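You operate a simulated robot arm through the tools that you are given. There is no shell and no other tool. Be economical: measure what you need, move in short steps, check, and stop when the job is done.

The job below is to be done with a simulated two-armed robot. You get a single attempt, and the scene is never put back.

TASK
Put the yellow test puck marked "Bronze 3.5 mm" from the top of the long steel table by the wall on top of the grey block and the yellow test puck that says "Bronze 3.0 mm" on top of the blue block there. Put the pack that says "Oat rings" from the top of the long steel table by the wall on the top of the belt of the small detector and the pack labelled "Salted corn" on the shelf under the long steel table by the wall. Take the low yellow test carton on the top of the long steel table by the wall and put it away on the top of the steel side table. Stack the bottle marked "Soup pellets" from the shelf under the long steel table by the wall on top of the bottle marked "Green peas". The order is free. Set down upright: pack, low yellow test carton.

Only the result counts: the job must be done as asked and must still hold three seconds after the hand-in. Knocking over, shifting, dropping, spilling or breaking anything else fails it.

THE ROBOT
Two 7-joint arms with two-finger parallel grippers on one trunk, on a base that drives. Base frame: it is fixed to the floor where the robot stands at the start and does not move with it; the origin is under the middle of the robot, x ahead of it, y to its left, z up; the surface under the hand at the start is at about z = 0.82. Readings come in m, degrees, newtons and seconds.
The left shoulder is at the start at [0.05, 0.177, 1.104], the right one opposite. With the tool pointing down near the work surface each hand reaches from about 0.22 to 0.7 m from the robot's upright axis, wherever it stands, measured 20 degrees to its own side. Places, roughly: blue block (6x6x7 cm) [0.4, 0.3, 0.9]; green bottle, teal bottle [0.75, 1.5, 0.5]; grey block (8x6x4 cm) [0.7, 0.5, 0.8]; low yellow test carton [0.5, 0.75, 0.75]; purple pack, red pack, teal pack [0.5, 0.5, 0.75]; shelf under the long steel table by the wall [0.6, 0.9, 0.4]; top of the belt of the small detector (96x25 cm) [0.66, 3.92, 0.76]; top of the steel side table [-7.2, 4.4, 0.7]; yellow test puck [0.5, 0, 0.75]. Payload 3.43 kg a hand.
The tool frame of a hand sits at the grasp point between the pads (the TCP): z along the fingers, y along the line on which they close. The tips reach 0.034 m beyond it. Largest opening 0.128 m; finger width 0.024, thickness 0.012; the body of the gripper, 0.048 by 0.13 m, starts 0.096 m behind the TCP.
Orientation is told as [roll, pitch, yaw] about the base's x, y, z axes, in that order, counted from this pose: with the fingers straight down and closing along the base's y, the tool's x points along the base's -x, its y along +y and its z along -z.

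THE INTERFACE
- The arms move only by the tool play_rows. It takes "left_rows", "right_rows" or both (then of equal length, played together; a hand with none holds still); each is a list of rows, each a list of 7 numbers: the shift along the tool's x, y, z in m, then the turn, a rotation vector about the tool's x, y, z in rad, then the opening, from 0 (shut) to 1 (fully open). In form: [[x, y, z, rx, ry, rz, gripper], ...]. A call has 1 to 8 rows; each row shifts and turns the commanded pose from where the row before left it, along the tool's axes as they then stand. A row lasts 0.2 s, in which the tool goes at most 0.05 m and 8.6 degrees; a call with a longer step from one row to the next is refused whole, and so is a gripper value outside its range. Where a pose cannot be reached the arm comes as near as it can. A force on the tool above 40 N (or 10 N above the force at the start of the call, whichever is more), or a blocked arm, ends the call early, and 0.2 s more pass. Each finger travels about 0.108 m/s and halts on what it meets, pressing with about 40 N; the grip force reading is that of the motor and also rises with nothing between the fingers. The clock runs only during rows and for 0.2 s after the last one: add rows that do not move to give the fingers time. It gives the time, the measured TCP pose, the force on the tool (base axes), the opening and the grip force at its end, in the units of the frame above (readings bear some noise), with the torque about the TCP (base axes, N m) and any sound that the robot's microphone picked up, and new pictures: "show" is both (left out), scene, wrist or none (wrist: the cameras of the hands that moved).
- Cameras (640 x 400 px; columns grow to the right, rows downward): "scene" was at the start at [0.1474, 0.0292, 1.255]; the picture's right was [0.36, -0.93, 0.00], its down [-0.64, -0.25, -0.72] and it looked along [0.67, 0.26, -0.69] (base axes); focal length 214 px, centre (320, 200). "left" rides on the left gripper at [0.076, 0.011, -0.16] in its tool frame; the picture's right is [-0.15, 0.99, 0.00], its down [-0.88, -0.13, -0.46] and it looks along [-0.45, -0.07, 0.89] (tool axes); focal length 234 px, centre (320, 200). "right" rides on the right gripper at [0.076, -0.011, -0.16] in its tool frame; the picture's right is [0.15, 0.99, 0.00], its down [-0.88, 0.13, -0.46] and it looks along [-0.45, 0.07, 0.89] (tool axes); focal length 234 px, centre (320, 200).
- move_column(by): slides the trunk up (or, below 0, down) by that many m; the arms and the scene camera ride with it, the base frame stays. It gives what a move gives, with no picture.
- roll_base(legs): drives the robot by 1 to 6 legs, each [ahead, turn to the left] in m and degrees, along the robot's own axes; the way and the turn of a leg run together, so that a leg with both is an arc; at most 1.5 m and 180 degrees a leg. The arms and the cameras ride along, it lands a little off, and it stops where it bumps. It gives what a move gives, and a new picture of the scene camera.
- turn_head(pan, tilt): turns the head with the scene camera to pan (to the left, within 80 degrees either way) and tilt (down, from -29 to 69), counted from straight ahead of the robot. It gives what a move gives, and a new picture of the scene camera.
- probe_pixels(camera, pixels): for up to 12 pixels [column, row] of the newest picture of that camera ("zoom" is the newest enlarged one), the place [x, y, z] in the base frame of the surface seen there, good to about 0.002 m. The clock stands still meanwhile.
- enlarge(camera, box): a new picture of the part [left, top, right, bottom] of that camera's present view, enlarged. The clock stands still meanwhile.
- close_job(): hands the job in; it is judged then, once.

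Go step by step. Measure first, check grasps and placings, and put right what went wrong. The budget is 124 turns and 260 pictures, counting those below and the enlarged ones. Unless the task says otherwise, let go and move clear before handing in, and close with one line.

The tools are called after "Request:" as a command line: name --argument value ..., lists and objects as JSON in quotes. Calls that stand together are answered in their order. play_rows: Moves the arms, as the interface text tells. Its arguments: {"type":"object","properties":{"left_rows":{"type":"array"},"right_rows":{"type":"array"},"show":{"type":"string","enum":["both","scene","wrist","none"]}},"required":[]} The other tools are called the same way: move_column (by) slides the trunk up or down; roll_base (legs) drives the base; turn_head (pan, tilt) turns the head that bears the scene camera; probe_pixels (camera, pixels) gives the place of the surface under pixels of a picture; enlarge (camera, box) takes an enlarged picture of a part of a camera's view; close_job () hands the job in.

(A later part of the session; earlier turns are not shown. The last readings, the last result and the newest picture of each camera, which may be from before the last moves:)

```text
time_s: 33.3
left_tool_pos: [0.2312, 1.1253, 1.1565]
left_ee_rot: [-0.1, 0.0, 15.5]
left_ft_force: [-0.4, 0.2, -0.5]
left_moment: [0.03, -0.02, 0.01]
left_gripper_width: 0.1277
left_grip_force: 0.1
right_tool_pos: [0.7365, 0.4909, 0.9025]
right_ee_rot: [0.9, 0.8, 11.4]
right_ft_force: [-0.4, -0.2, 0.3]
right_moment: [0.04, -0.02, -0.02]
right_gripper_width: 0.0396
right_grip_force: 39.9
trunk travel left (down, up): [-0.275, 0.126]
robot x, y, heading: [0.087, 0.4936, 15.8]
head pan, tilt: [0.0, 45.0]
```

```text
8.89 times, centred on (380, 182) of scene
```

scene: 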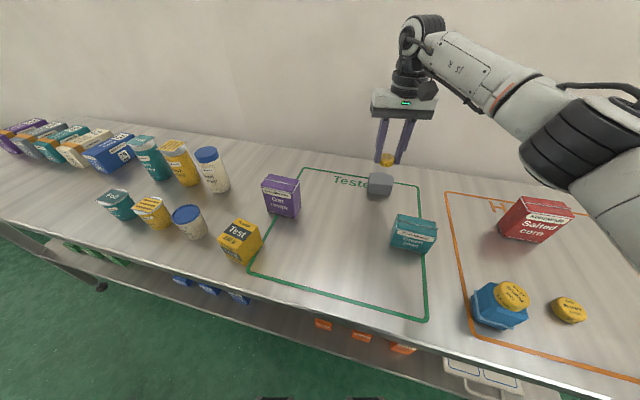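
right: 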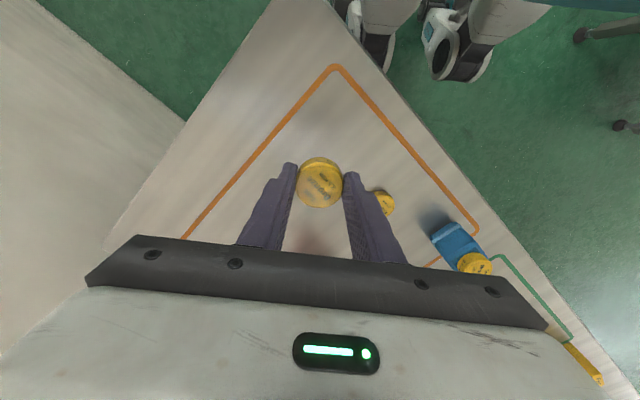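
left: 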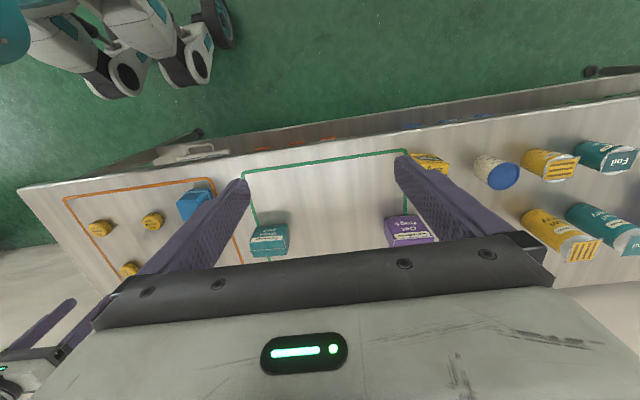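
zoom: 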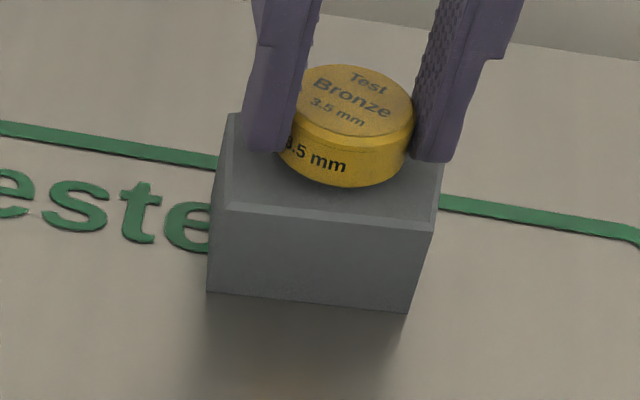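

Well placed above the block; lower 4 mm, release, and retreat upward.

Request:
play_rows --right_rows '[[0, 0, 0.004, 0, 0, 0, 0], [0, 0, 0, 0, 0, 0, 0], [0, 0, 0, 0, 0, 0, 0.55], [0, 0, 0, 0, 0, 0, 0.55], [0, 0, -0.03, 0, 0, 0, 0.55], [0, 0, -0.05, 0, 0, 0, 0.55], [0, 0, -0.05, 0, 0, 0, 0.7]]' --show "scene"

Request:
enlarge --camera "scene" --box '[210, 140, 450, 290]'

```text
time_s: 34.9
left_tool_pos: [0.2301, 1.1241, 1.1554]
left_ee_rot: [-0.1, -0.1, 15.5]
left_ft_force: [-0.3, 0.9, 0.0]
left_moment: [0.01, -0.04, -0.01]
left_gripper_width: 0.1282
left_grip_force: 0.0
right_tool_pos: [0.7402, 0.4902, 1.0306]
right_ee_rot: [0.9, 0.9, 11.4]
right_ft_force: [-0.4, 0.4, 0.0]
right_moment: [-0.01, -0.02, -0.02]
right_gripper_width: 0.0895
right_grip_force: 0.0
trunk travel left (down, up): [-0.275, 0.126]
robot x, y, heading: [0.0825, 0.4912, 15.2]
head pan, tilt: [0.0, 45.0]
```

scene: 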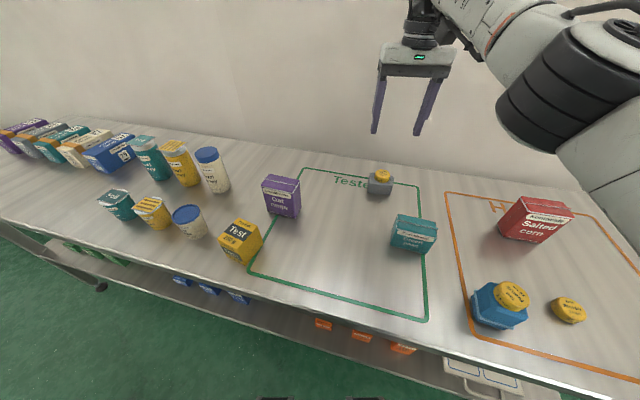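

```text
2.67 times, centred on (330, 215) of scene
```

zoom: 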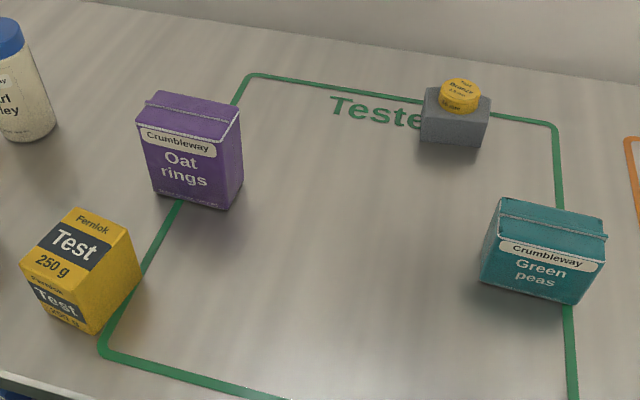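

Both pucks are placed. Next, Salted corn (red, (0.655,0.15)) with the right hand; turn right 20° first.

Request:
roll_base --legs '[[0, -20]]'

Request:
enlarge --camera "right" --box '[60, 100, 380, 300]'

```text
time_s: 36.4
left_tool_pos: [0.4359, 1.0347, 1.1564]
left_ee_rot: [0.0, 0.0, -4.4]
left_ft_force: [0.5, -0.7, -0.7]
left_moment: [0.03, 0.02, -0.04]
left_gripper_width: 0.1283
left_grip_force: 0.1
right_tool_pos: [0.6988, 0.2637, 1.0277]
right_ee_rot: [0.9, 0.9, -8.7]
right_ft_force: [0.6, -0.6, -0.3]
right_moment: [0.02, 0.0, 0.0]
right_gripper_width: 0.0895
right_grip_force: 0.1
trunk travel left (down, up): [-0.275, 0.126]
robot x, y, heading: [0.0849, 0.4963, -4.6]
head pan, tilt: [0.0, 45.0]
```

scene: 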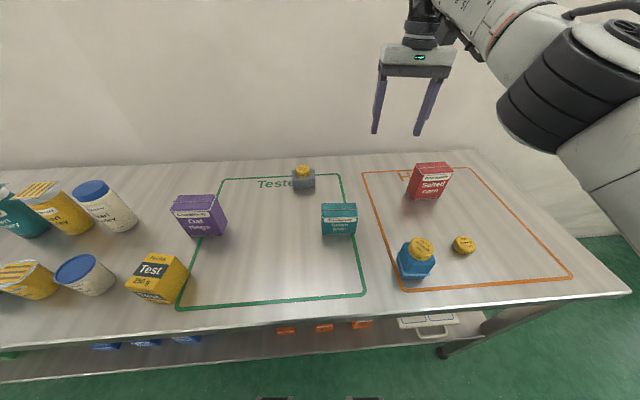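

```text
2.00 times, centred on (220, 200) of right
```

zoom: 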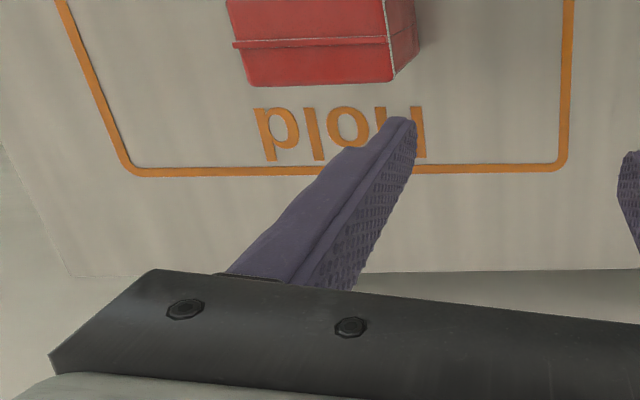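

Request:
enlarge --camera "scene" --box '[400, 150, 464, 206]'

Request:
probe_pixels --camera "right" --pixels '[[178, 138], [254, 138], [184, 118], [252, 118], [265, 130], [215, 112]]'

```text
7.14 times, centred on (432, 178) of scene
```

zoom: 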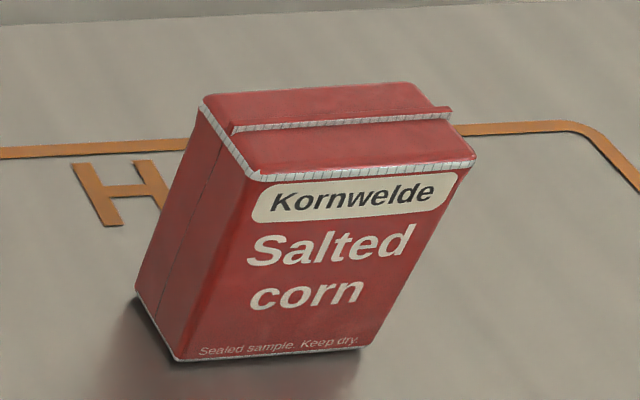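

```text
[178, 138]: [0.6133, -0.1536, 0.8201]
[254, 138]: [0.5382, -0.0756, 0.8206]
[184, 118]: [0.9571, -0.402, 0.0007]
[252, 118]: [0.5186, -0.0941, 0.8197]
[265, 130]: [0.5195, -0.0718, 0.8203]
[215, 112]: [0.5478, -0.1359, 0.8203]
```

Request:
probe_pixels --camera "zoom" --pixels '[[205, 110], [245, 165], [468, 150], [420, 90], [340, 120], [330, 160], [180, 350], [355, 340], [140, 290], [320, 240], [190, 220]]'

```text
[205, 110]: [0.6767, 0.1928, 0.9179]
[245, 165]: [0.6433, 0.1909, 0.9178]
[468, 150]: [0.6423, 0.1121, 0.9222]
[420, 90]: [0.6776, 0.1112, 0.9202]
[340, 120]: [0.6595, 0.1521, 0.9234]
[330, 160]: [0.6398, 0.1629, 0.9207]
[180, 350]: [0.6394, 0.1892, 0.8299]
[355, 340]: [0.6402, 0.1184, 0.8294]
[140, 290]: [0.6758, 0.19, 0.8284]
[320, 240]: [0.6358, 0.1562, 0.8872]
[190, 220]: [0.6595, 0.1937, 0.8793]
```

Pack spans x 0.637–0.680, y 0.111–0.193, top 0.922. I align yaw, move above it and tilt the tool 40° forward (so it can later be placed under the table).

Request:
play_rows --right_rows '[[0, 0, 0, 0, 0, -0.148, 1], [0.0133, -0.0373, 0, 0, 0, 0, 1], [0.0133, -0.0373, 0, 0, -0.1, 0, 1], [0.0133, -0.0373, 0, 0, -0.12, 0, 1], [0, 0, 0, 0, -0.12, 0, 1], [0, 0, 0, 0, -0.12, 0, 1], [0, 0, 0, 0, -0.12, 0, 1], [0, 0, 0, 0, -0.12, 0, 1]]' --show "both"

```text
time_s: 38.2
left_tool_pos: [0.4365, 1.0349, 1.1571]
left_ee_rot: [0.0, 0.0, -4.4]
left_ft_force: [-0.3, 0.0, 0.7]
left_moment: [-0.01, -0.01, -0.05]
left_gripper_width: 0.1279
left_grip_force: 0.0
right_tool_pos: [0.6594, 0.1527, 1.0269]
right_ee_rot: [1.4, -39.5, -1.0]
right_ft_force: [-0.4, 0.7, -0.3]
right_moment: [0.0, 0.02, 0.01]
right_gripper_width: 0.1281
right_grip_force: 0.1
trunk travel left (down, up): [-0.275, 0.126]
robot x, y, heading: [0.0859, 0.4946, -4.4]
head pan, tilt: [0.0, 45.0]
```

scene: 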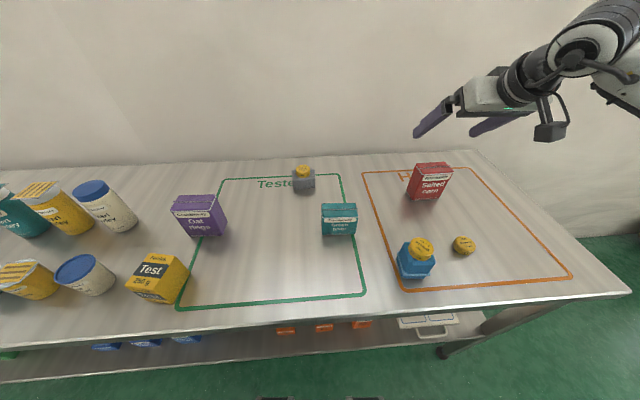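
right: 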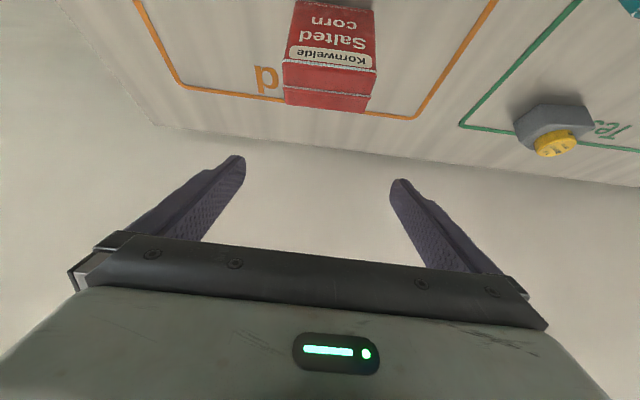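

Aligned above. Correct the small roll/yaw and descend vertically 0.149.

Request:
play_rows --right_rows '[[0, 0, 0, 0.0075, 0, -0.029, 1], [0.024, 0, 0.0286, 0, 0, 0, 1], [0.024, 0, 0.0286, 0, 0, 0, 1], [0.024, 0, 0.0286, 0, 0, 0, 1], [0.022, 0, 0.0265, 0, 0, 0, 1], [0, 0, 0, 0, 0, 0, 1]]' --show "both"

```text
time_s: 39.6
left_tool_pos: [0.4357, 1.0366, 1.1559]
left_ee_rot: [0.0, 0.1, -4.4]
left_ft_force: [-0.3, -0.9, 0.0]
left_moment: [0.01, 0.03, 0.02]
left_gripper_width: 0.1284
left_grip_force: 0.0
right_tool_pos: [0.6559, 0.1511, 0.8792]
right_ee_rot: [-0.4, -39.4, 1.1]
right_ft_force: [0.8, -0.9, 0.2]
right_moment: [0.01, 0.01, 0.03]
right_gripper_width: 0.1278
right_grip_force: 0.1
trunk travel left (down, up): [-0.275, 0.126]
robot x, y, heading: [0.0811, 0.4927, -4.3]
head pan, tilt: [0.0, 45.0]
```

scene: 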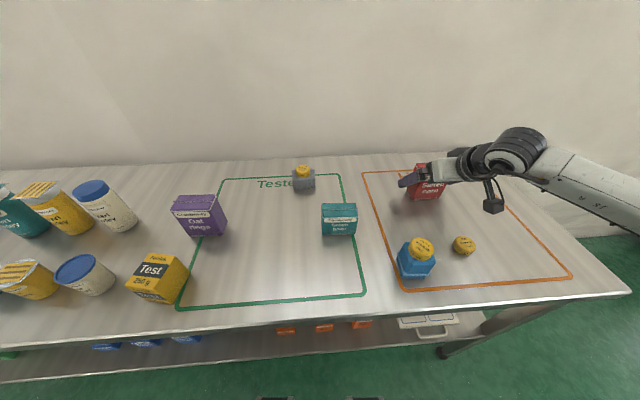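
right: 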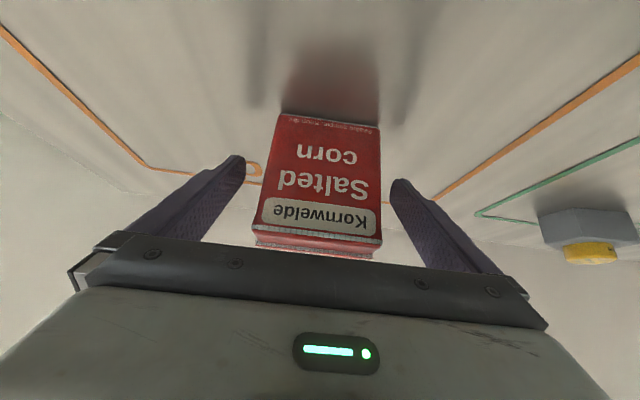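

Pack is between the fingers. Close and lift.

Request:
play_rows --right_rows '[[0, 0, 0, 0, 0, 0, 0], [0, 0, 0, 0, 0, 0, 0], [0, 0, 0, 0, 0, 0, 0], [-0.0129, 0, -0.0153, 0, 0, 0, 0], [-0.0257, 0, -0.0306, 0, 0, 0, 0], [-0.0257, 0, -0.0306, 0, 0, 0, 0], [-0.0257, 0, -0.0306, 0, 0, 0, 0]]' --show "both"

```text
time_s: 41.2
left_tool_pos: [0.4367, 1.0366, 1.1558]
left_ee_rot: [0.0, -0.1, -4.4]
left_ft_force: [0.5, -0.9, -0.4]
left_moment: [0.01, 0.01, -0.03]
left_gripper_width: 0.128
left_grip_force: 0.0
right_tool_pos: [0.6575, 0.1521, 1.0199]
right_ee_rot: [-0.5, -39.4, 1.2]
right_ft_force: [-0.6, 0.3, -2.5]
right_moment: [-0.02, 0.02, -0.04]
right_gripper_width: 0.0849
right_grip_force: 39.1
trunk travel left (down, up): [-0.275, 0.126]
robot x, y, heading: [0.0783, 0.4922, -4.6]
head pan, tilt: [0.0, 45.0]
```

scene: 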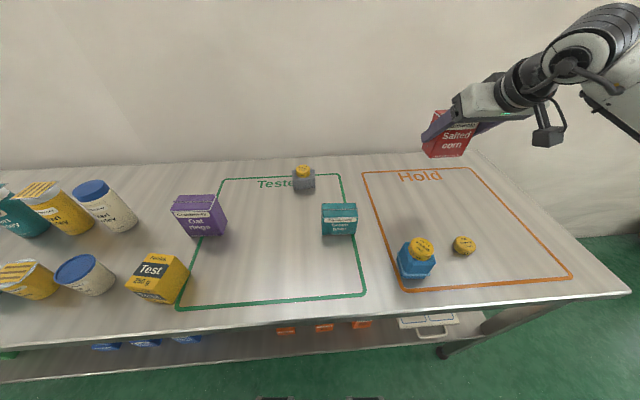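
right: 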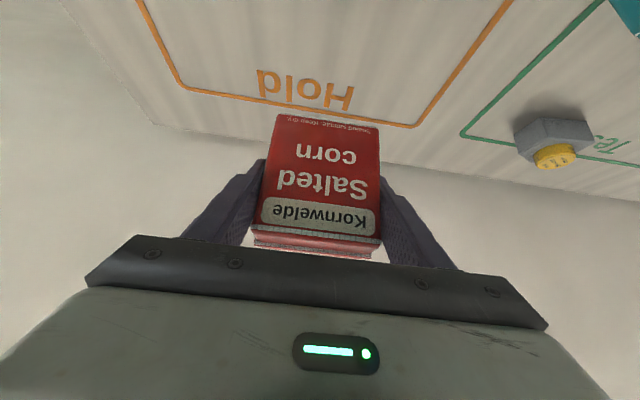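

Held securely (width 0.085). Raise the trunk for clearance, then drive back and left to in front of the free shelf stretch.

Request:
move_column --by 0.12

Request:
roll_base --legs '[[0, 124.5], [0.34, 0], [0, -120]]'

Request:
turn_head --pan 0 --tilt 55

```text
time_s: 42.7
left_tool_pos: [0.4367, 1.0358, 1.276]
left_ee_rot: [0.0, 0.1, -4.4]
left_ft_force: [0.2, 0.0, -0.1]
left_moment: [0.01, 0.01, 0.05]
left_gripper_width: 0.1278
left_grip_force: 0.1
right_tool_pos: [0.6574, 0.1539, 1.1384]
right_ee_rot: [-0.5, -39.3, 1.1]
right_ft_force: [-0.1, 0.2, -2.8]
right_moment: [0.02, -0.01, -0.02]
right_gripper_width: 0.0845
right_grip_force: 39.8
trunk travel left (down, up): [-0.395, 0.006]
robot x, y, heading: [0.0803, 0.4907, -4.4]
head pan, tilt: [0.0, 45.0]
```

```text
time_s: 55.1
left_tool_pos: [0.2013, 1.3595, 1.2763]
left_ee_rot: [-0.1, 0.0, 1.5]
left_ft_force: [-0.2, 0.3, 0.4]
left_moment: [0.0, 0.0, 0.02]
left_gripper_width: 0.128
left_grip_force: 0.1
right_tool_pos: [0.514, 0.5044, 1.1387]
right_ee_rot: [-0.4, -39.3, 7.1]
right_ft_force: [0.2, -0.9, -1.9]
right_moment: [0.02, -0.01, -0.02]
right_gripper_width: 0.0845
right_grip_force: 39.9
trunk travel left (down, up): [-0.395, 0.006]
robot x, y, heading: [-0.0949, 0.7876, 1.5]
head pan, tilt: [0.0, 45.0]
```

scene: 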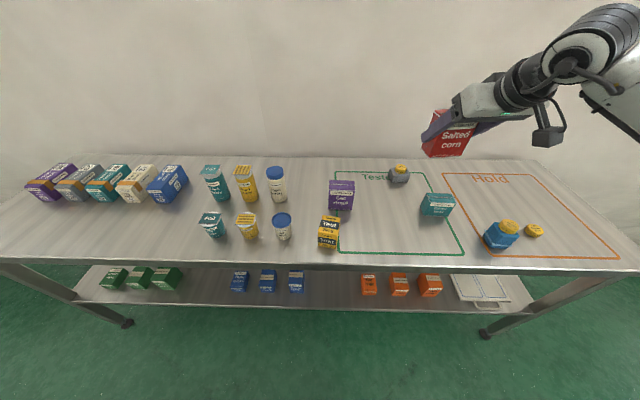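

```text
time_s: 55.9
left_tool_pos: [0.2004, 1.3601, 1.2761]
left_ee_rot: [0.1, 0.1, 1.4]
left_ft_force: [-0.3, -0.2, 0.5]
left_moment: [-0.02, -0.01, 0.01]
left_gripper_width: 0.1279
left_grip_force: 0.1
right_tool_pos: [0.5136, 0.5055, 1.1384]
right_ee_rot: [-0.3, -39.3, 7.2]
right_ft_force: [0.0, -0.3, -2.6]
right_moment: [0.04, -0.01, 0.0]
right_gripper_width: 0.0844
right_grip_force: 40.4
trunk travel left (down, up): [-0.395, 0.006]
robot x, y, heading: [-0.0948, 0.7825, 1.3]
head pan, tilt: [0.0, 55.0]
```

scene: 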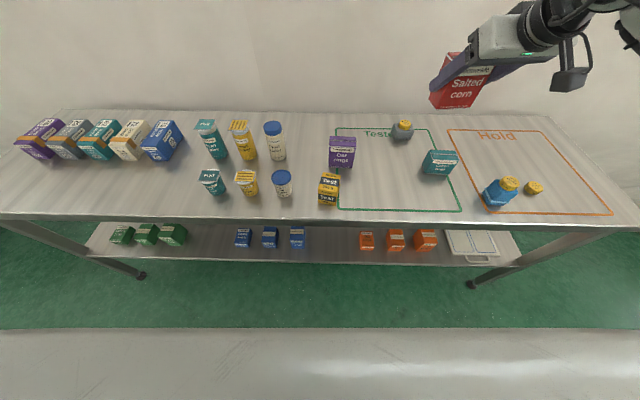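

The free shelf stretch is around pixel (332,243). Square the yaw and retract the right hand to in front of the table edge.

Request:
play_rows --right_rows '[[0, 0, 0, 0.0786, 0, 0.096, 0], [0.0309, 0.0264, -0.0252, 0, 0, 0, 0], [0.0309, 0.0264, -0.0252, 0, 0, 0, 0], [0.0309, 0.0264, -0.0252, 0, 0, 0, 0], [0.0309, 0.0264, -0.0252, 0, 0, 0, 0], [0.0309, 0.0264, -0.0252, 0, 0, 0, 0], [0.0309, 0.0264, -0.0252, 0, 0, 0, 0], [0.0309, 0.0264, -0.0252, 0, 0, 0, 0]]' --show "scene"

Request:
probe_pixels --camera "scene" --pixels '[[332, 245], [312, 250], [352, 250], [332, 232], [332, 262], [303, 240], [362, 240]]'

```text
time_s: 57.6
left_tool_pos: [0.2008, 1.3625, 1.2757]
left_ee_rot: [-0.1, 0.0, 1.5]
left_ft_force: [-0.6, 0.3, -0.1]
left_moment: [-0.02, -0.03, -0.02]
left_gripper_width: 0.1279
left_grip_force: 0.0
right_tool_pos: [0.2418, 0.6994, 1.1438]
right_ee_rot: [-0.7, -39.3, 0.1]
right_ft_force: [0.0, 1.6, -1.6]
right_moment: [-0.02, 0.01, -0.03]
right_gripper_width: 0.0848
right_grip_force: 39.8
right hand out of reach, approached as far as the arm can: row 7, 8
trunk travel left (down, up): [-0.395, 0.006]
robot x, y, heading: [-0.0979, 0.7874, 1.6]
head pan, tilt: [0.0, 55.0]
```

scene: 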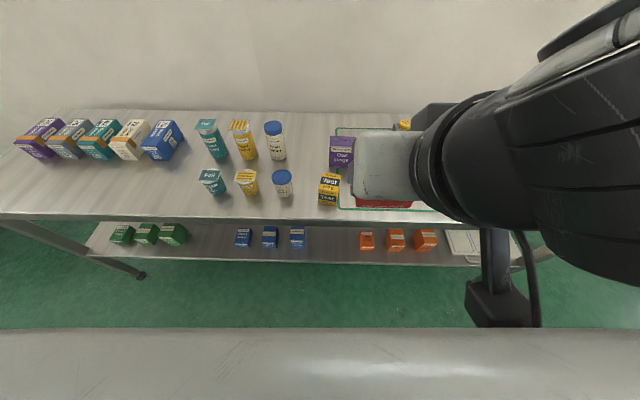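

```text
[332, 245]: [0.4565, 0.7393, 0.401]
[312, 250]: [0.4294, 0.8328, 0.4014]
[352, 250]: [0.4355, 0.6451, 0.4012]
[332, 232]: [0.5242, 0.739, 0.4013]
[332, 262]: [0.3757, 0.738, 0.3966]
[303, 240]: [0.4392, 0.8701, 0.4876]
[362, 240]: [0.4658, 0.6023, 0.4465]
```

Spot centre (0.45,0.735). Lower the trunk by 0.39 with the hand clear of the edge.

Request:
move_column --by -0.39

Request:
turn_head --pan 0 --tilt 40

```text
time_s: 61.4
left_tool_pos: [0.2015, 1.3607, 0.8861]
left_ee_rot: [0.1, 0.0, 1.4]
left_ft_force: [0.0, -0.5, -0.1]
left_moment: [-0.02, 0.0, -0.02]
left_gripper_width: 0.1283
left_grip_force: 0.0
right_tool_pos: [0.2423, 0.6997, 0.7522]
right_ee_rot: [-0.6, -39.2, 0.0]
right_ft_force: [-1.2, 0.4, -2.4]
right_moment: [0.01, 0.0, 0.01]
right_gripper_width: 0.0848
right_grip_force: 39.3
trunk travel left (down, up): [-0.005, 0.396]
robot x, y, heading: [-0.0942, 0.7854, 1.5]
head pan, tilt: [0.0, 55.0]
```

```text
time_s: 62.2
left_tool_pos: [0.2013, 1.3607, 0.8852]
left_ee_rot: [0.0, 0.0, 1.5]
left_ft_force: [-0.4, 0.1, 0.3]
left_moment: [-0.01, -0.01, -0.01]
left_gripper_width: 0.1281
left_grip_force: 0.0
right_tool_pos: [0.2422, 0.6978, 0.7526]
right_ee_rot: [-0.5, -39.4, 0.0]
right_ft_force: [0.2, -0.1, -1.9]
right_moment: [0.0, 0.03, 0.01]
right_gripper_width: 0.0847
right_grip_force: 39.5
trunk travel left (down, up): [-0.005, 0.396]
robot x, y, heading: [-0.0963, 0.7825, 1.7]
head pan, tilt: [0.0, 40.0]
```

scene: 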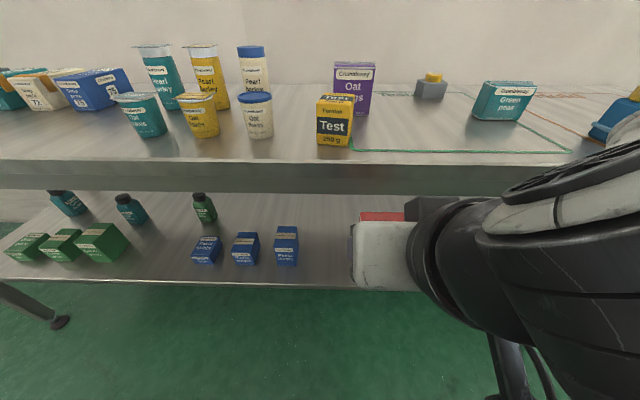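

Now lower the hand 0.25 m in front of the shelf.

Request:
play_rows --right_rows '[[0.0266, 0.006, 0.0325, 0, 0, 0, 0], [0.0266, 0.006, 0.0325, 0, 0, 0, 0], [0.0266, 0.006, 0.0325, 0, 0, 0, 0], [0.0266, 0.006, 0.0325, 0, 0, 0, 0], [0.0266, 0.006, 0.0325, 0, 0, 0, 0], [0.0266, 0.006, 0.0325, 0, 0, 0, 0]]' --show "both"

```text
time_s: 63.6
left_tool_pos: [0.2021, 1.361, 0.8865]
left_ee_rot: [0.0, -0.1, 1.5]
left_ft_force: [-0.5, -0.8, 0.8]
left_moment: [-0.02, 0.02, 0.03]
left_gripper_width: 0.128
left_grip_force: 0.1
right_tool_pos: [0.2486, 0.7399, 0.4998]
right_ee_rot: [-0.5, -39.2, 0.0]
right_ft_force: [0.0, 0.2, -3.1]
right_moment: [0.01, 0.05, -0.02]
right_gripper_width: 0.0846
right_grip_force: 40.3
right hand out of reach, approached as far as the arm can: row 1
trunk travel left (down, up): [-0.005, 0.396]
robot x, y, heading: [-0.0923, 0.78, 1.5]
head pan, tilt: [0.0, 40.0]
```

scene: 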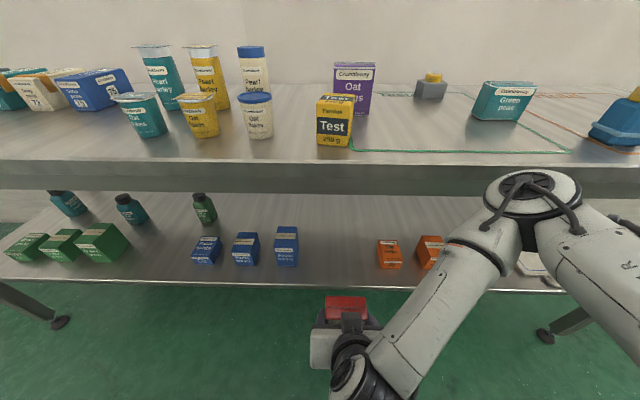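
right: 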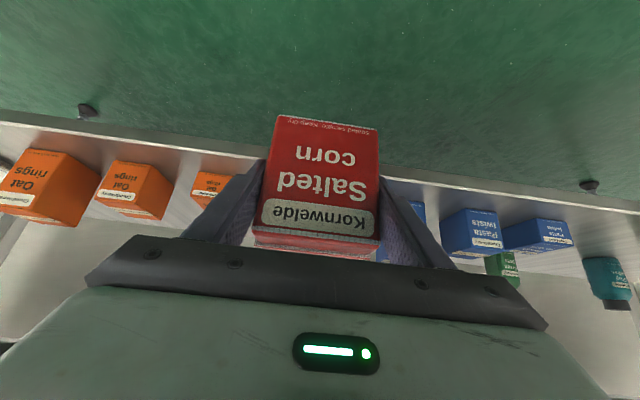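

Before moving in, check where the elbow (530,190) is relative to the table edge.

Request:
probe_pixels --camera "scene" --pixels '[[530, 185], [500, 180], [570, 190], [540, 175], [590, 250], [440, 290], [360, 380], [450, 175], [345, 315]]'

```text
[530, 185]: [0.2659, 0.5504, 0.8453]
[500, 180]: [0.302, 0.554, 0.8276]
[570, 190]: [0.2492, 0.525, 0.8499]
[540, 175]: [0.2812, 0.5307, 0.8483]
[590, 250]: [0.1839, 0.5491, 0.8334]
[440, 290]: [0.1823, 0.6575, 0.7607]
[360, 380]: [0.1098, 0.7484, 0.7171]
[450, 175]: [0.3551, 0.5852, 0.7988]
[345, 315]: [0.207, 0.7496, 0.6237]
```

Elbow is only ~6 cm from the table edge. A more stretched arm keeps it back: raise trunk 0.2 and lower the hand again by the same.

Request:
move_column --by 0.2

Request:
play_rows --right_rows '[[0.0253, 0, 0.031, 0, 0, 0, 0], [0.0253, 0, 0.031, 0, 0, 0, 0], [0.0253, 0, 0.031, 0, 0, 0, 0], [0.0253, 0, 0.031, 0, 0, 0, 0], [0.0253, 0, 0.031, 0, 0, 0, 0]]' --show "scene"

```text
time_s: 65.7
left_tool_pos: [0.2017, 1.3607, 1.0865]
left_ee_rot: [-0.1, 0.0, 1.4]
left_ft_force: [-0.4, -0.5, -1.0]
left_moment: [-0.01, 0.0, 0.01]
left_gripper_width: 0.128
left_grip_force: 0.0
right_tool_pos: [0.249, 0.7399, 0.6991]
right_ee_rot: [-0.5, -39.3, 0.1]
right_ft_force: [0.1, -1.2, -2.9]
right_moment: [0.02, 0.0, 0.03]
right_gripper_width: 0.0849
right_grip_force: 40.2
trunk travel left (down, up): [-0.205, 0.196]
robot x, y, heading: [-0.0958, 0.7853, 1.6]
head pan, tilt: [0.0, 40.0]
```

```text
time_s: 66.9
left_tool_pos: [0.2018, 1.3594, 1.0851]
left_ee_rot: [0.1, -0.1, 1.5]
left_ft_force: [0.7, 0.1, -0.4]
left_moment: [0.03, 0.03, -0.03]
left_gripper_width: 0.1281
left_grip_force: 0.2
right_tool_pos: [0.2499, 0.7391, 0.4994]
right_ee_rot: [-0.5, -39.4, -0.1]
right_ft_force: [0.1, -0.3, -1.7]
right_moment: [-0.02, 0.03, 0.02]
right_gripper_width: 0.0845
right_grip_force: 40.1
trunk travel left (down, up): [-0.205, 0.196]
robot x, y, heading: [-0.0945, 0.7828, 1.2]
head pan, tilt: [0.0, 40.0]
```

scene: 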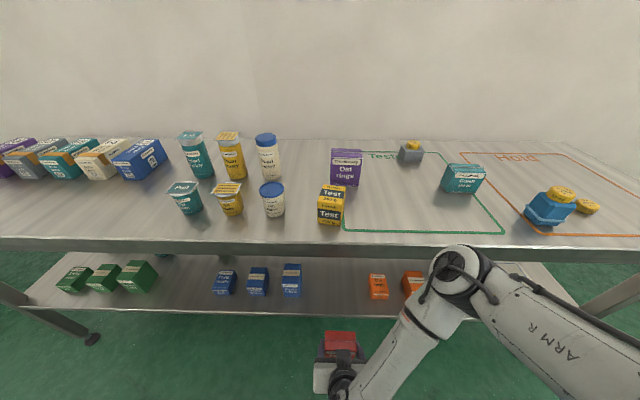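

Request:
probe_pixels --camera "scene" --pixels '[[460, 250], [440, 262], [480, 262], [490, 285], [420, 320], [445, 250], [580, 330], [340, 340], [320, 375]]'

```text
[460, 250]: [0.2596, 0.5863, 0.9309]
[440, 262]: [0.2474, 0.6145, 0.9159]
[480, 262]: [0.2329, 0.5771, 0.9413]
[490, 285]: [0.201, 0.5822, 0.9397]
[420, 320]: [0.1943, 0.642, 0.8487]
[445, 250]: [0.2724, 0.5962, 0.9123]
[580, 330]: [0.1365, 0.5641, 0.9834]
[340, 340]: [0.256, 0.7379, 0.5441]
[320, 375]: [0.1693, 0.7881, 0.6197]
```

Elbow now at x≈0.27, z≈0.9. Advance 0.08 and check again.

Request:
play_rows --right_rows '[[-0.031, -0.002, 0.0253, 0, 0, 0, 0], [-0.031, -0.002, 0.0253, 0, 0, 0, 0]]' --show "both"

Request:
probe_pixels --camera "scene" --pixels '[[470, 245], [450, 240], [440, 260], [430, 250], [420, 300], [400, 320], [470, 225], [460, 235]]'

```text
time_s: 67.5
left_tool_pos: [0.2011, 1.3611, 1.0876]
left_ee_rot: [-0.1, 0.0, 1.5]
left_ft_force: [0.0, 0.0, -0.5]
left_moment: [0.01, 0.02, 0.0]
left_gripper_width: 0.128
left_grip_force: 0.1
right_tool_pos: [0.3294, 0.7343, 0.5002]
right_ee_rot: [-0.5, -39.3, 0.0]
right_ft_force: [-0.2, 0.5, -3.0]
right_moment: [0.03, 0.04, -0.02]
right_gripper_width: 0.0851
right_grip_force: 40.3
trunk travel left (down, up): [-0.205, 0.196]
robot x, y, heading: [-0.0944, 0.7857, 1.5]
head pan, tilt: [0.0, 40.0]
```

scene: 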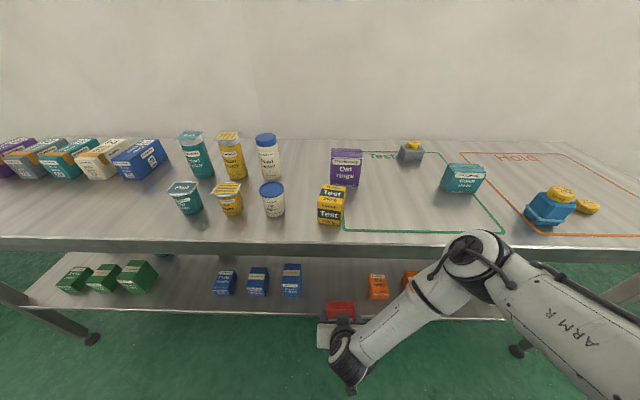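
right: 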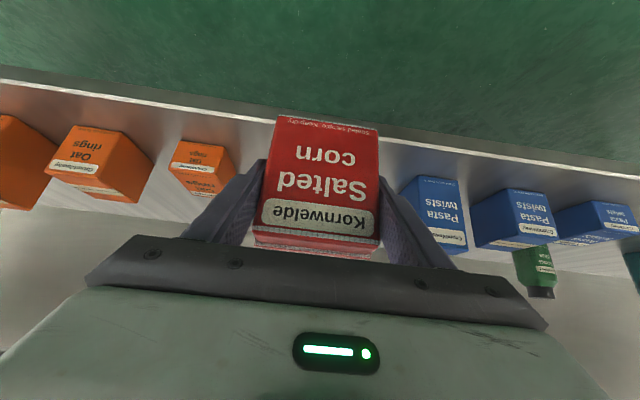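

```text
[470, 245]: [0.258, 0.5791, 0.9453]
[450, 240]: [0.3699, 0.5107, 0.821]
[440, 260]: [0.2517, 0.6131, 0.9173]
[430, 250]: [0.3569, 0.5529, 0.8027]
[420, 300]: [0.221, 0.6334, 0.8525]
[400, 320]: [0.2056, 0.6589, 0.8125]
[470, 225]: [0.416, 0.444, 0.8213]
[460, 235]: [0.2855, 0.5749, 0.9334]
```

Elbow hardly moved; go in another 0.12 m.

Request:
play_rows --right_rows '[[-0.031, 0, 0.0253, 0, 0, 0, 0], [-0.031, 0, 0.0253, 0, 0, 0, 0], [-0.031, 0, 0.0253, 0, 0, 0, 0], [0, 0, 0, 0, 0, 0, 0]]' --show "both"

```text
time_s: 68.5
left_tool_pos: [0.2017, 1.361, 1.0862]
left_ee_rot: [0.0, 0.0, 1.6]
left_ft_force: [-0.5, -0.9, 0.8]
left_moment: [-0.01, -0.02, -0.01]
left_gripper_width: 0.1281
left_grip_force: 0.1
right_tool_pos: [0.4514, 0.7334, 0.5024]
right_ee_rot: [-0.5, -39.2, 0.0]
right_ft_force: [-0.2, 0.1, -3.2]
right_moment: [-0.01, -0.01, -0.03]
right_gripper_width: 0.0848
right_grip_force: 39.4
trunk travel left (down, up): [-0.205, 0.196]
robot x, y, heading: [-0.0937, 0.7795, 1.5]
head pan, tilt: [0.0, 40.0]
```

scene: 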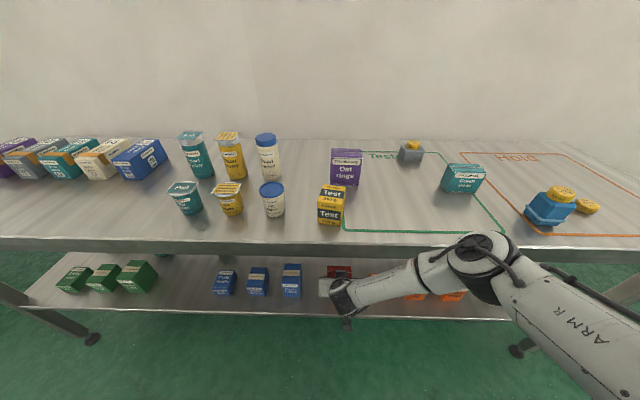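
right: 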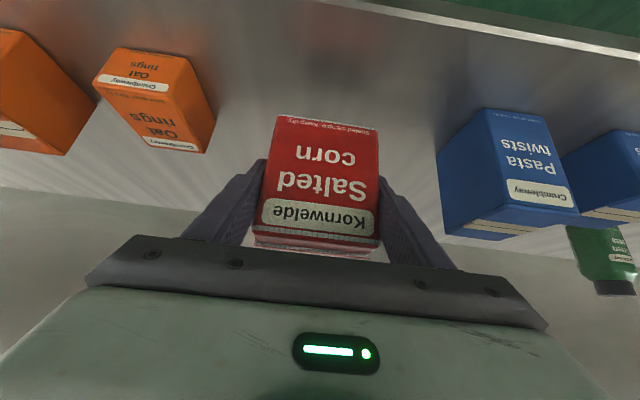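

Lower 0.039 m onto the shelf.

Request:
play_rows --right_rows '[[0.0127, 0, 0.0155, 0, 0, 0, 0], [0.012, 0, 0.0147, 0, 0, 0, 0], [0, 0, 0, 0, 0, 0, 0]]' --show "wrist"

```text
time_s: 69.3
left_tool_pos: [0.2013, 1.3604, 1.0864]
left_ee_rot: [0.1, -0.1, 1.5]
left_ft_force: [0.6, 0.6, 1.0]
left_moment: [0.01, 0.0, 0.01]
left_gripper_width: 0.1278
left_grip_force: 0.1
right_tool_pos: [0.4491, 0.7338, 0.464]
right_ee_rot: [-0.6, -39.3, -0.1]
right_ft_force: [-0.1, 0.0, -2.6]
right_moment: [0.02, 0.06, -0.01]
right_gripper_width: 0.0848
right_grip_force: 40.0
trunk travel left (down, up): [-0.205, 0.196]
robot x, y, heading: [-0.0965, 0.7821, 1.4]
head pan, tilt: [0.0, 40.0]
```

right: 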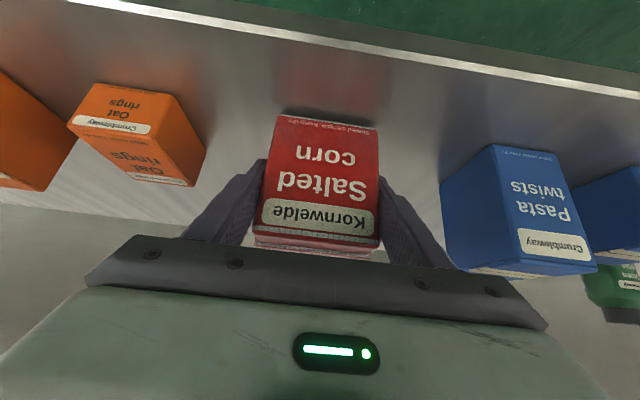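

Still carrying; step down 3 mm.

Request:
play_rows --right_rows '[[0.0013, 0, 0.0015, 0, 0, 0, 0], [0.0006, 0, 0.0008, 0, 0, 0, 0], [0, 0, 0, 0, 0, 0, 0]]' --show "none"

Request:
probe_pixels --camera "right" --pixels '[[330, 118], [330, 122], [290, 118], [365, 128], [330, 112], [330, 105]]'

```text
time_s: 70.1
left_tool_pos: [0.2012, 1.3609, 1.0868]
left_ee_rot: [0.0, -0.1, 1.5]
left_ft_force: [-0.2, -0.3, 0.1]
left_moment: [0.01, -0.01, -0.01]
left_gripper_width: 0.1278
left_grip_force: 0.0
right_tool_pos: [0.45, 0.7334, 0.4586]
right_ee_rot: [-0.5, -39.3, -0.1]
right_ft_force: [-3.1, -1.6, 7.2]
right_moment: [0.38, -0.09, 0.08]
right_gripper_width: 0.0846
right_grip_force: 39.8
trunk travel left (down, up): [-0.205, 0.196]
robot x, y, heading: [-0.0956, 0.7879, 1.5]
head pan, tilt: [0.0, 40.0]
```

```text
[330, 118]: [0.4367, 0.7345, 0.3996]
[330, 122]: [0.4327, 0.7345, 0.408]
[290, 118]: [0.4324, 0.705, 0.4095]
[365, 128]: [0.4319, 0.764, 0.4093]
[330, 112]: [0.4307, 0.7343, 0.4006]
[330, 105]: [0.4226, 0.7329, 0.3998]
```

Contact felt. Release and withdraw along the tool axis.

Request:
play_rows --right_rows '[[0, 0, 0, 0, 0, 0, 0.9], [0, 0, 0, 0, 0, 0, 0.9], [0, 0, -0.02, 0, 0, 0, 0.9], [0, 0, -0.04, 0, 0, 0, 0.9], [0, 0, -0.04, 0, 0, 0, 0.9], [0.031, 0, -0.0253, 0, 0, 0, 0.9], [0.031, 0, -0.0253, 0, 0, 0, 0.9], [0.031, 0, -0.0253, 0, 0, 0, 0.9]]' --show "both"

```text
time_s: 71.9
left_tool_pos: [0.2008, 1.3614, 1.0875]
left_ee_rot: [0.0, -0.1, 1.5]
left_ft_force: [-0.8, 0.7, 0.5]
left_moment: [0.02, -0.04, 0.0]
left_gripper_width: 0.1278
left_grip_force: 0.1
right_tool_pos: [0.2647, 0.7351, 0.5357]
right_ee_rot: [-0.6, -39.3, -0.1]
right_ft_force: [-0.7, -0.3, -0.6]
right_moment: [0.02, -0.03, 0.0]
right_gripper_width: 0.1154
right_grip_force: 0.0
trunk travel left (down, up): [-0.205, 0.196]
robot x, y, heading: [-0.0966, 0.7828, 1.4]
head pan, tilt: [0.0, 40.0]
```

scene: 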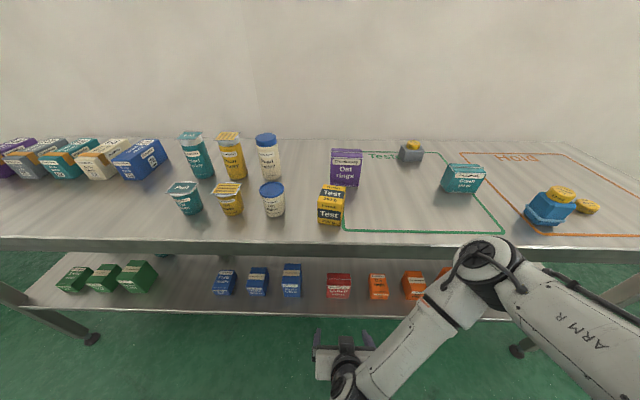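
right: 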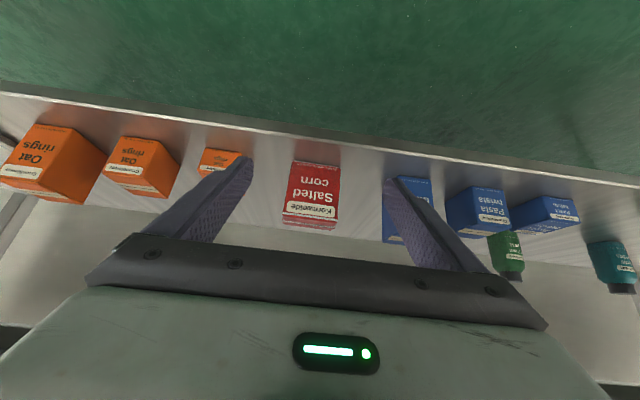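

Salted corn stands on the shelf. Now the bottles: probe the ones in the wrist view (510,255), (612,265).

Request:
probe_pixels --camera "right" --pixels '[[510, 240], [510, 258], [507, 270], [612, 255], [615, 275], [620, 288], [560, 270], [600, 250]]'

Request:
enlarge --camera "right" --box '[460, 170, 640, 300]'

```text
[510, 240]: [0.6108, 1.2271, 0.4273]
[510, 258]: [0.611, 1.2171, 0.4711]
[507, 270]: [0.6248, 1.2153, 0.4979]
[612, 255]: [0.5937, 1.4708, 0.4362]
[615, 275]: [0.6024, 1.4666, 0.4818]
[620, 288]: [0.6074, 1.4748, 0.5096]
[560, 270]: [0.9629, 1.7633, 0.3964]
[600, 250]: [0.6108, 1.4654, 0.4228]
```

```text
3.08 times, centred on (550, 235) of right
```

zoom: 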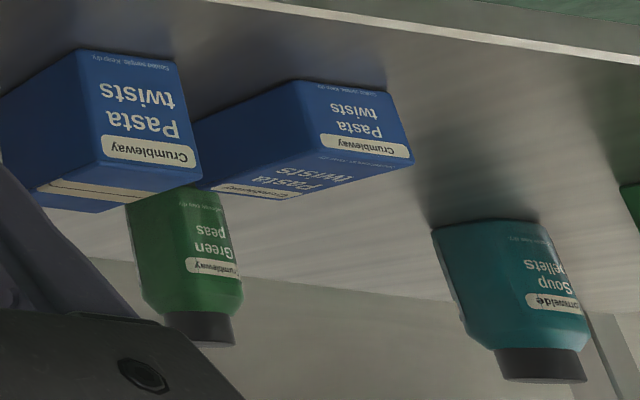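

Soup pellets (teal, ~(0.61,1.47)) and Green peas (~(0.62,1.22)) found. I raise the trunk, drive to y≈1.3 in front of them and look from below.

Request:
move_column --by 0.19

Request:
roll_base --legs '[[0, 88.5], [0.5, 0], [0, -90]]'

Request:
move_column --by -0.38

Request:
turn_head --pan 8 --tilt 28

```text
time_s: 74.0
left_tool_pos: [0.2001, 1.3609, 1.275]
left_ee_rot: [0.0, 0.1, 1.5]
left_ft_force: [0.2, 0.1, -0.5]
left_moment: [-0.01, 0.01, 0.01]
left_gripper_width: 0.1279
left_grip_force: 0.0
right_tool_pos: [0.2661, 0.7351, 0.7254]
right_ee_rot: [-0.5, -39.3, 0.1]
right_ft_force: [-0.2, 0.6, -0.8]
right_moment: [0.03, 0.03, -0.01]
right_gripper_width: 0.1153
right_grip_force: 0.0
trunk travel left (down, up): [-0.395, 0.006]
robot x, y, heading: [-0.0944, 0.7839, 1.3]
head pan, tilt: [0.0, 40.0]
```

```text
time_s: 84.5
left_tool_pos: [0.1995, 1.8658, 1.2753]
left_ee_rot: [0.0, 0.0, 2.0]
left_ft_force: [-0.2, 0.5, 0.4]
left_moment: [0.02, -0.03, 0.01]
left_gripper_width: 0.128
left_grip_force: 0.1
right_tool_pos: [0.269, 1.2414, 0.7266]
right_ee_rot: [-0.5, -39.3, 0.5]
right_ft_force: [0.9, 0.6, 0.3]
right_moment: [0.03, -0.02, 0.0]
right_gripper_width: 0.1151
right_grip_force: 0.1
trunk travel left (down, up): [-0.395, 0.006]
robot x, y, heading: [-0.0894, 1.2919, 2.0]
head pan, tilt: [0.0, 40.0]
```

scene: 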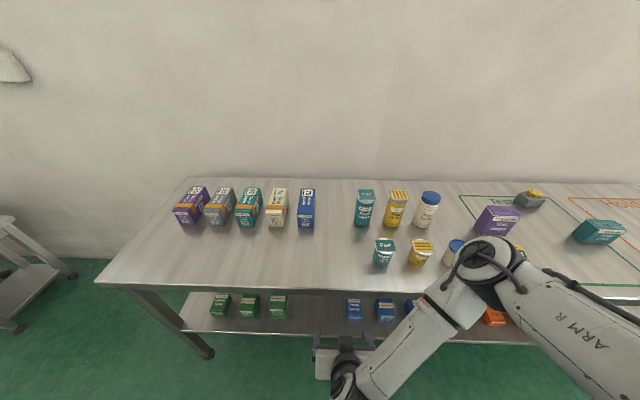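

```text
time_s: 86.9
left_tool_pos: [0.2011, 1.8655, 0.9995]
left_ee_rot: [0.1, -0.1, 1.8]
left_ft_force: [1.1, -0.3, -0.1]
left_moment: [0.02, 0.01, 0.0]
left_gripper_width: 0.1277
left_grip_force: 0.1
right_tool_pos: [0.27, 1.2429, 0.4537]
right_ee_rot: [-0.7, -39.2, 0.9]
right_ft_force: [3.6, -9.7, 27.6]
right_moment: [0.51, 5.12, 1.67]
right_gripper_width: 0.1153
right_grip_force: 0.1
trunk travel left (down, up): [-0.119, 0.283]
robot x, y, heading: [-0.0907, 1.2885, 1.9]
head pan, tilt: [0.0, 40.0]
stopped: the force on the tool passed its limit at 123 N (the readings are from after the stop); the commanded pose is now the measured one
```

```text
time_s: 87.6
left_tool_pos: [0.2002, 1.8668, 1.0014]
left_ee_rot: [0.0, -0.1, 2.0]
left_ft_force: [0.4, 0.2, 0.6]
left_moment: [-0.03, 0.0, 0.02]
left_gripper_width: 0.1279
left_grip_force: 0.1
right_tool_pos: [0.2698, 1.243, 0.4549]
right_ee_rot: [-0.7, -39.3, 0.9]
right_ft_force: [8.6, -11.0, 36.6]
right_moment: [0.57, 7.17, 2.0]
right_gripper_width: 0.1152
right_grip_force: 0.0
trunk travel left (down, up): [-0.119, 0.283]
robot x, y, heading: [-0.0925, 1.287, 2.1]
head pan, tilt: [8.0, 28.0]
```

scene: 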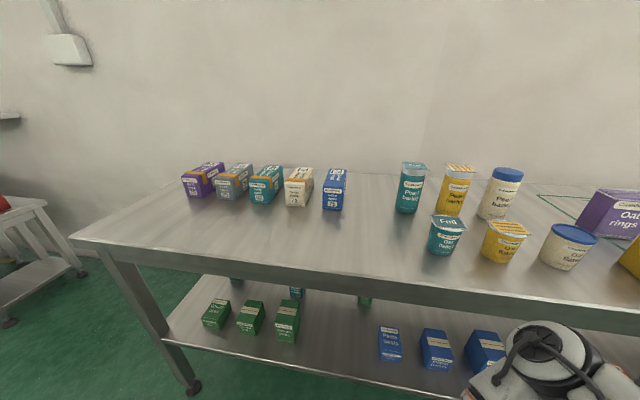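

The hand bumped the robot's own front while lowering (force reading 36 N). I back off by raising the trunk, and lift the hand before looking lower.

Request:
move_column --by 0.08

Request:
play_rows --right_rows '[[-0.0253, 0, -0.031, 0, 0, 0, 0.9], [-0.0253, 0, -0.031, 0, 0, 0, 0.9], [-0.0253, 0, -0.031, 0, 0, 0, 0.9], [-0.0253, 0, -0.031, 0, 0, 0, 0.9], [-0.0253, 0, -0.031, 0, 0, 0, 0.9], [-0.0253, 0, -0.031, 0, 0, 0, 0.9], [-0.0253, 0, -0.031, 0, 0, 0, 0.9]]' --show "none"

Request:
move_column --by -0.19

Request:
turn_head --pan 15 --tilt 35

```text
time_s: 88.8
left_tool_pos: [0.2008, 1.8672, 1.0803]
left_ee_rot: [-0.1, 0.1, 2.0]
left_ft_force: [-0.5, -0.1, -0.1]
left_moment: [-0.03, 0.03, -0.02]
left_gripper_width: 0.1281
left_grip_force: 0.1
right_tool_pos: [0.2692, 1.2422, 0.5316]
right_ee_rot: [-0.7, -39.1, 1.1]
right_ft_force: [0.5, 0.1, -0.3]
right_moment: [-0.02, -0.01, 0.01]
right_gripper_width: 0.1154
right_grip_force: 0.1
trunk travel left (down, up): [-0.199, 0.203]
robot x, y, heading: [-0.087, 1.2868, 1.8]
head pan, tilt: [8.0, 28.0]
```

```text
time_s: 90.4
left_tool_pos: [0.2006, 1.8666, 1.0795]
left_ee_rot: [0.0, -0.1, 2.0]
left_ft_force: [0.1, 0.6, 0.5]
left_moment: [0.02, -0.01, 0.01]
left_gripper_width: 0.128
left_grip_force: 0.1
right_tool_pos: [0.2694, 1.244, 0.8153]
right_ee_rot: [-0.7, -39.1, 1.0]
right_ft_force: [0.1, -0.9, -0.2]
right_moment: [-0.01, -0.02, 0.0]
right_gripper_width: 0.1152
right_grip_force: 0.0
trunk travel left (down, up): [-0.199, 0.203]
robot x, y, heading: [-0.0903, 1.2908, 1.9]
head pan, tilt: [8.0, 28.0]
```

```text
time_s: 92.5
left_tool_pos: [0.2005, 1.8662, 0.8904]
left_ee_rot: [0.0, -0.1, 1.9]
left_ft_force: [0.4, 0.5, 0.1]
left_moment: [0.01, -0.01, 0.0]
left_gripper_width: 0.1279
left_grip_force: 0.0
right_tool_pos: [0.2698, 1.2438, 0.6257]
right_ee_rot: [-0.7, -39.0, 1.0]
right_ft_force: [0.6, -1.9, 0.4]
right_moment: [0.0, 0.02, -0.01]
right_gripper_width: 0.1153
right_grip_force: 0.1
trunk travel left (down, up): [-0.009, 0.393]
robot x, y, heading: [-0.0893, 1.2843, 2.0]
head pan, tilt: [8.0, 28.0]
```

```text
time_s: 93.2
left_tool_pos: [0.2012, 1.8671, 0.8895]
left_ee_rot: [-0.1, 0.1, 2.0]
left_ft_force: [-0.5, 1.1, 0.5]
left_moment: [-0.04, -0.01, 0.01]
left_gripper_width: 0.1279
left_grip_force: 0.1
right_tool_pos: [0.2701, 1.2437, 0.6259]
right_ee_rot: [-0.7, -39.1, 1.0]
right_ft_force: [-0.2, 0.2, -0.2]
right_moment: [0.01, -0.01, 0.0]
right_gripper_width: 0.1152
right_grip_force: 0.0
trunk travel left (down, up): [-0.009, 0.393]
robot x, y, heading: [-0.0913, 1.2901, 1.7]
head pan, tilt: [15.0, 35.0]
```

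scene: 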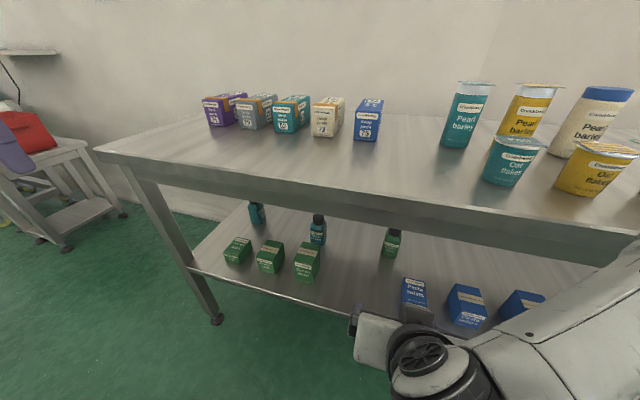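

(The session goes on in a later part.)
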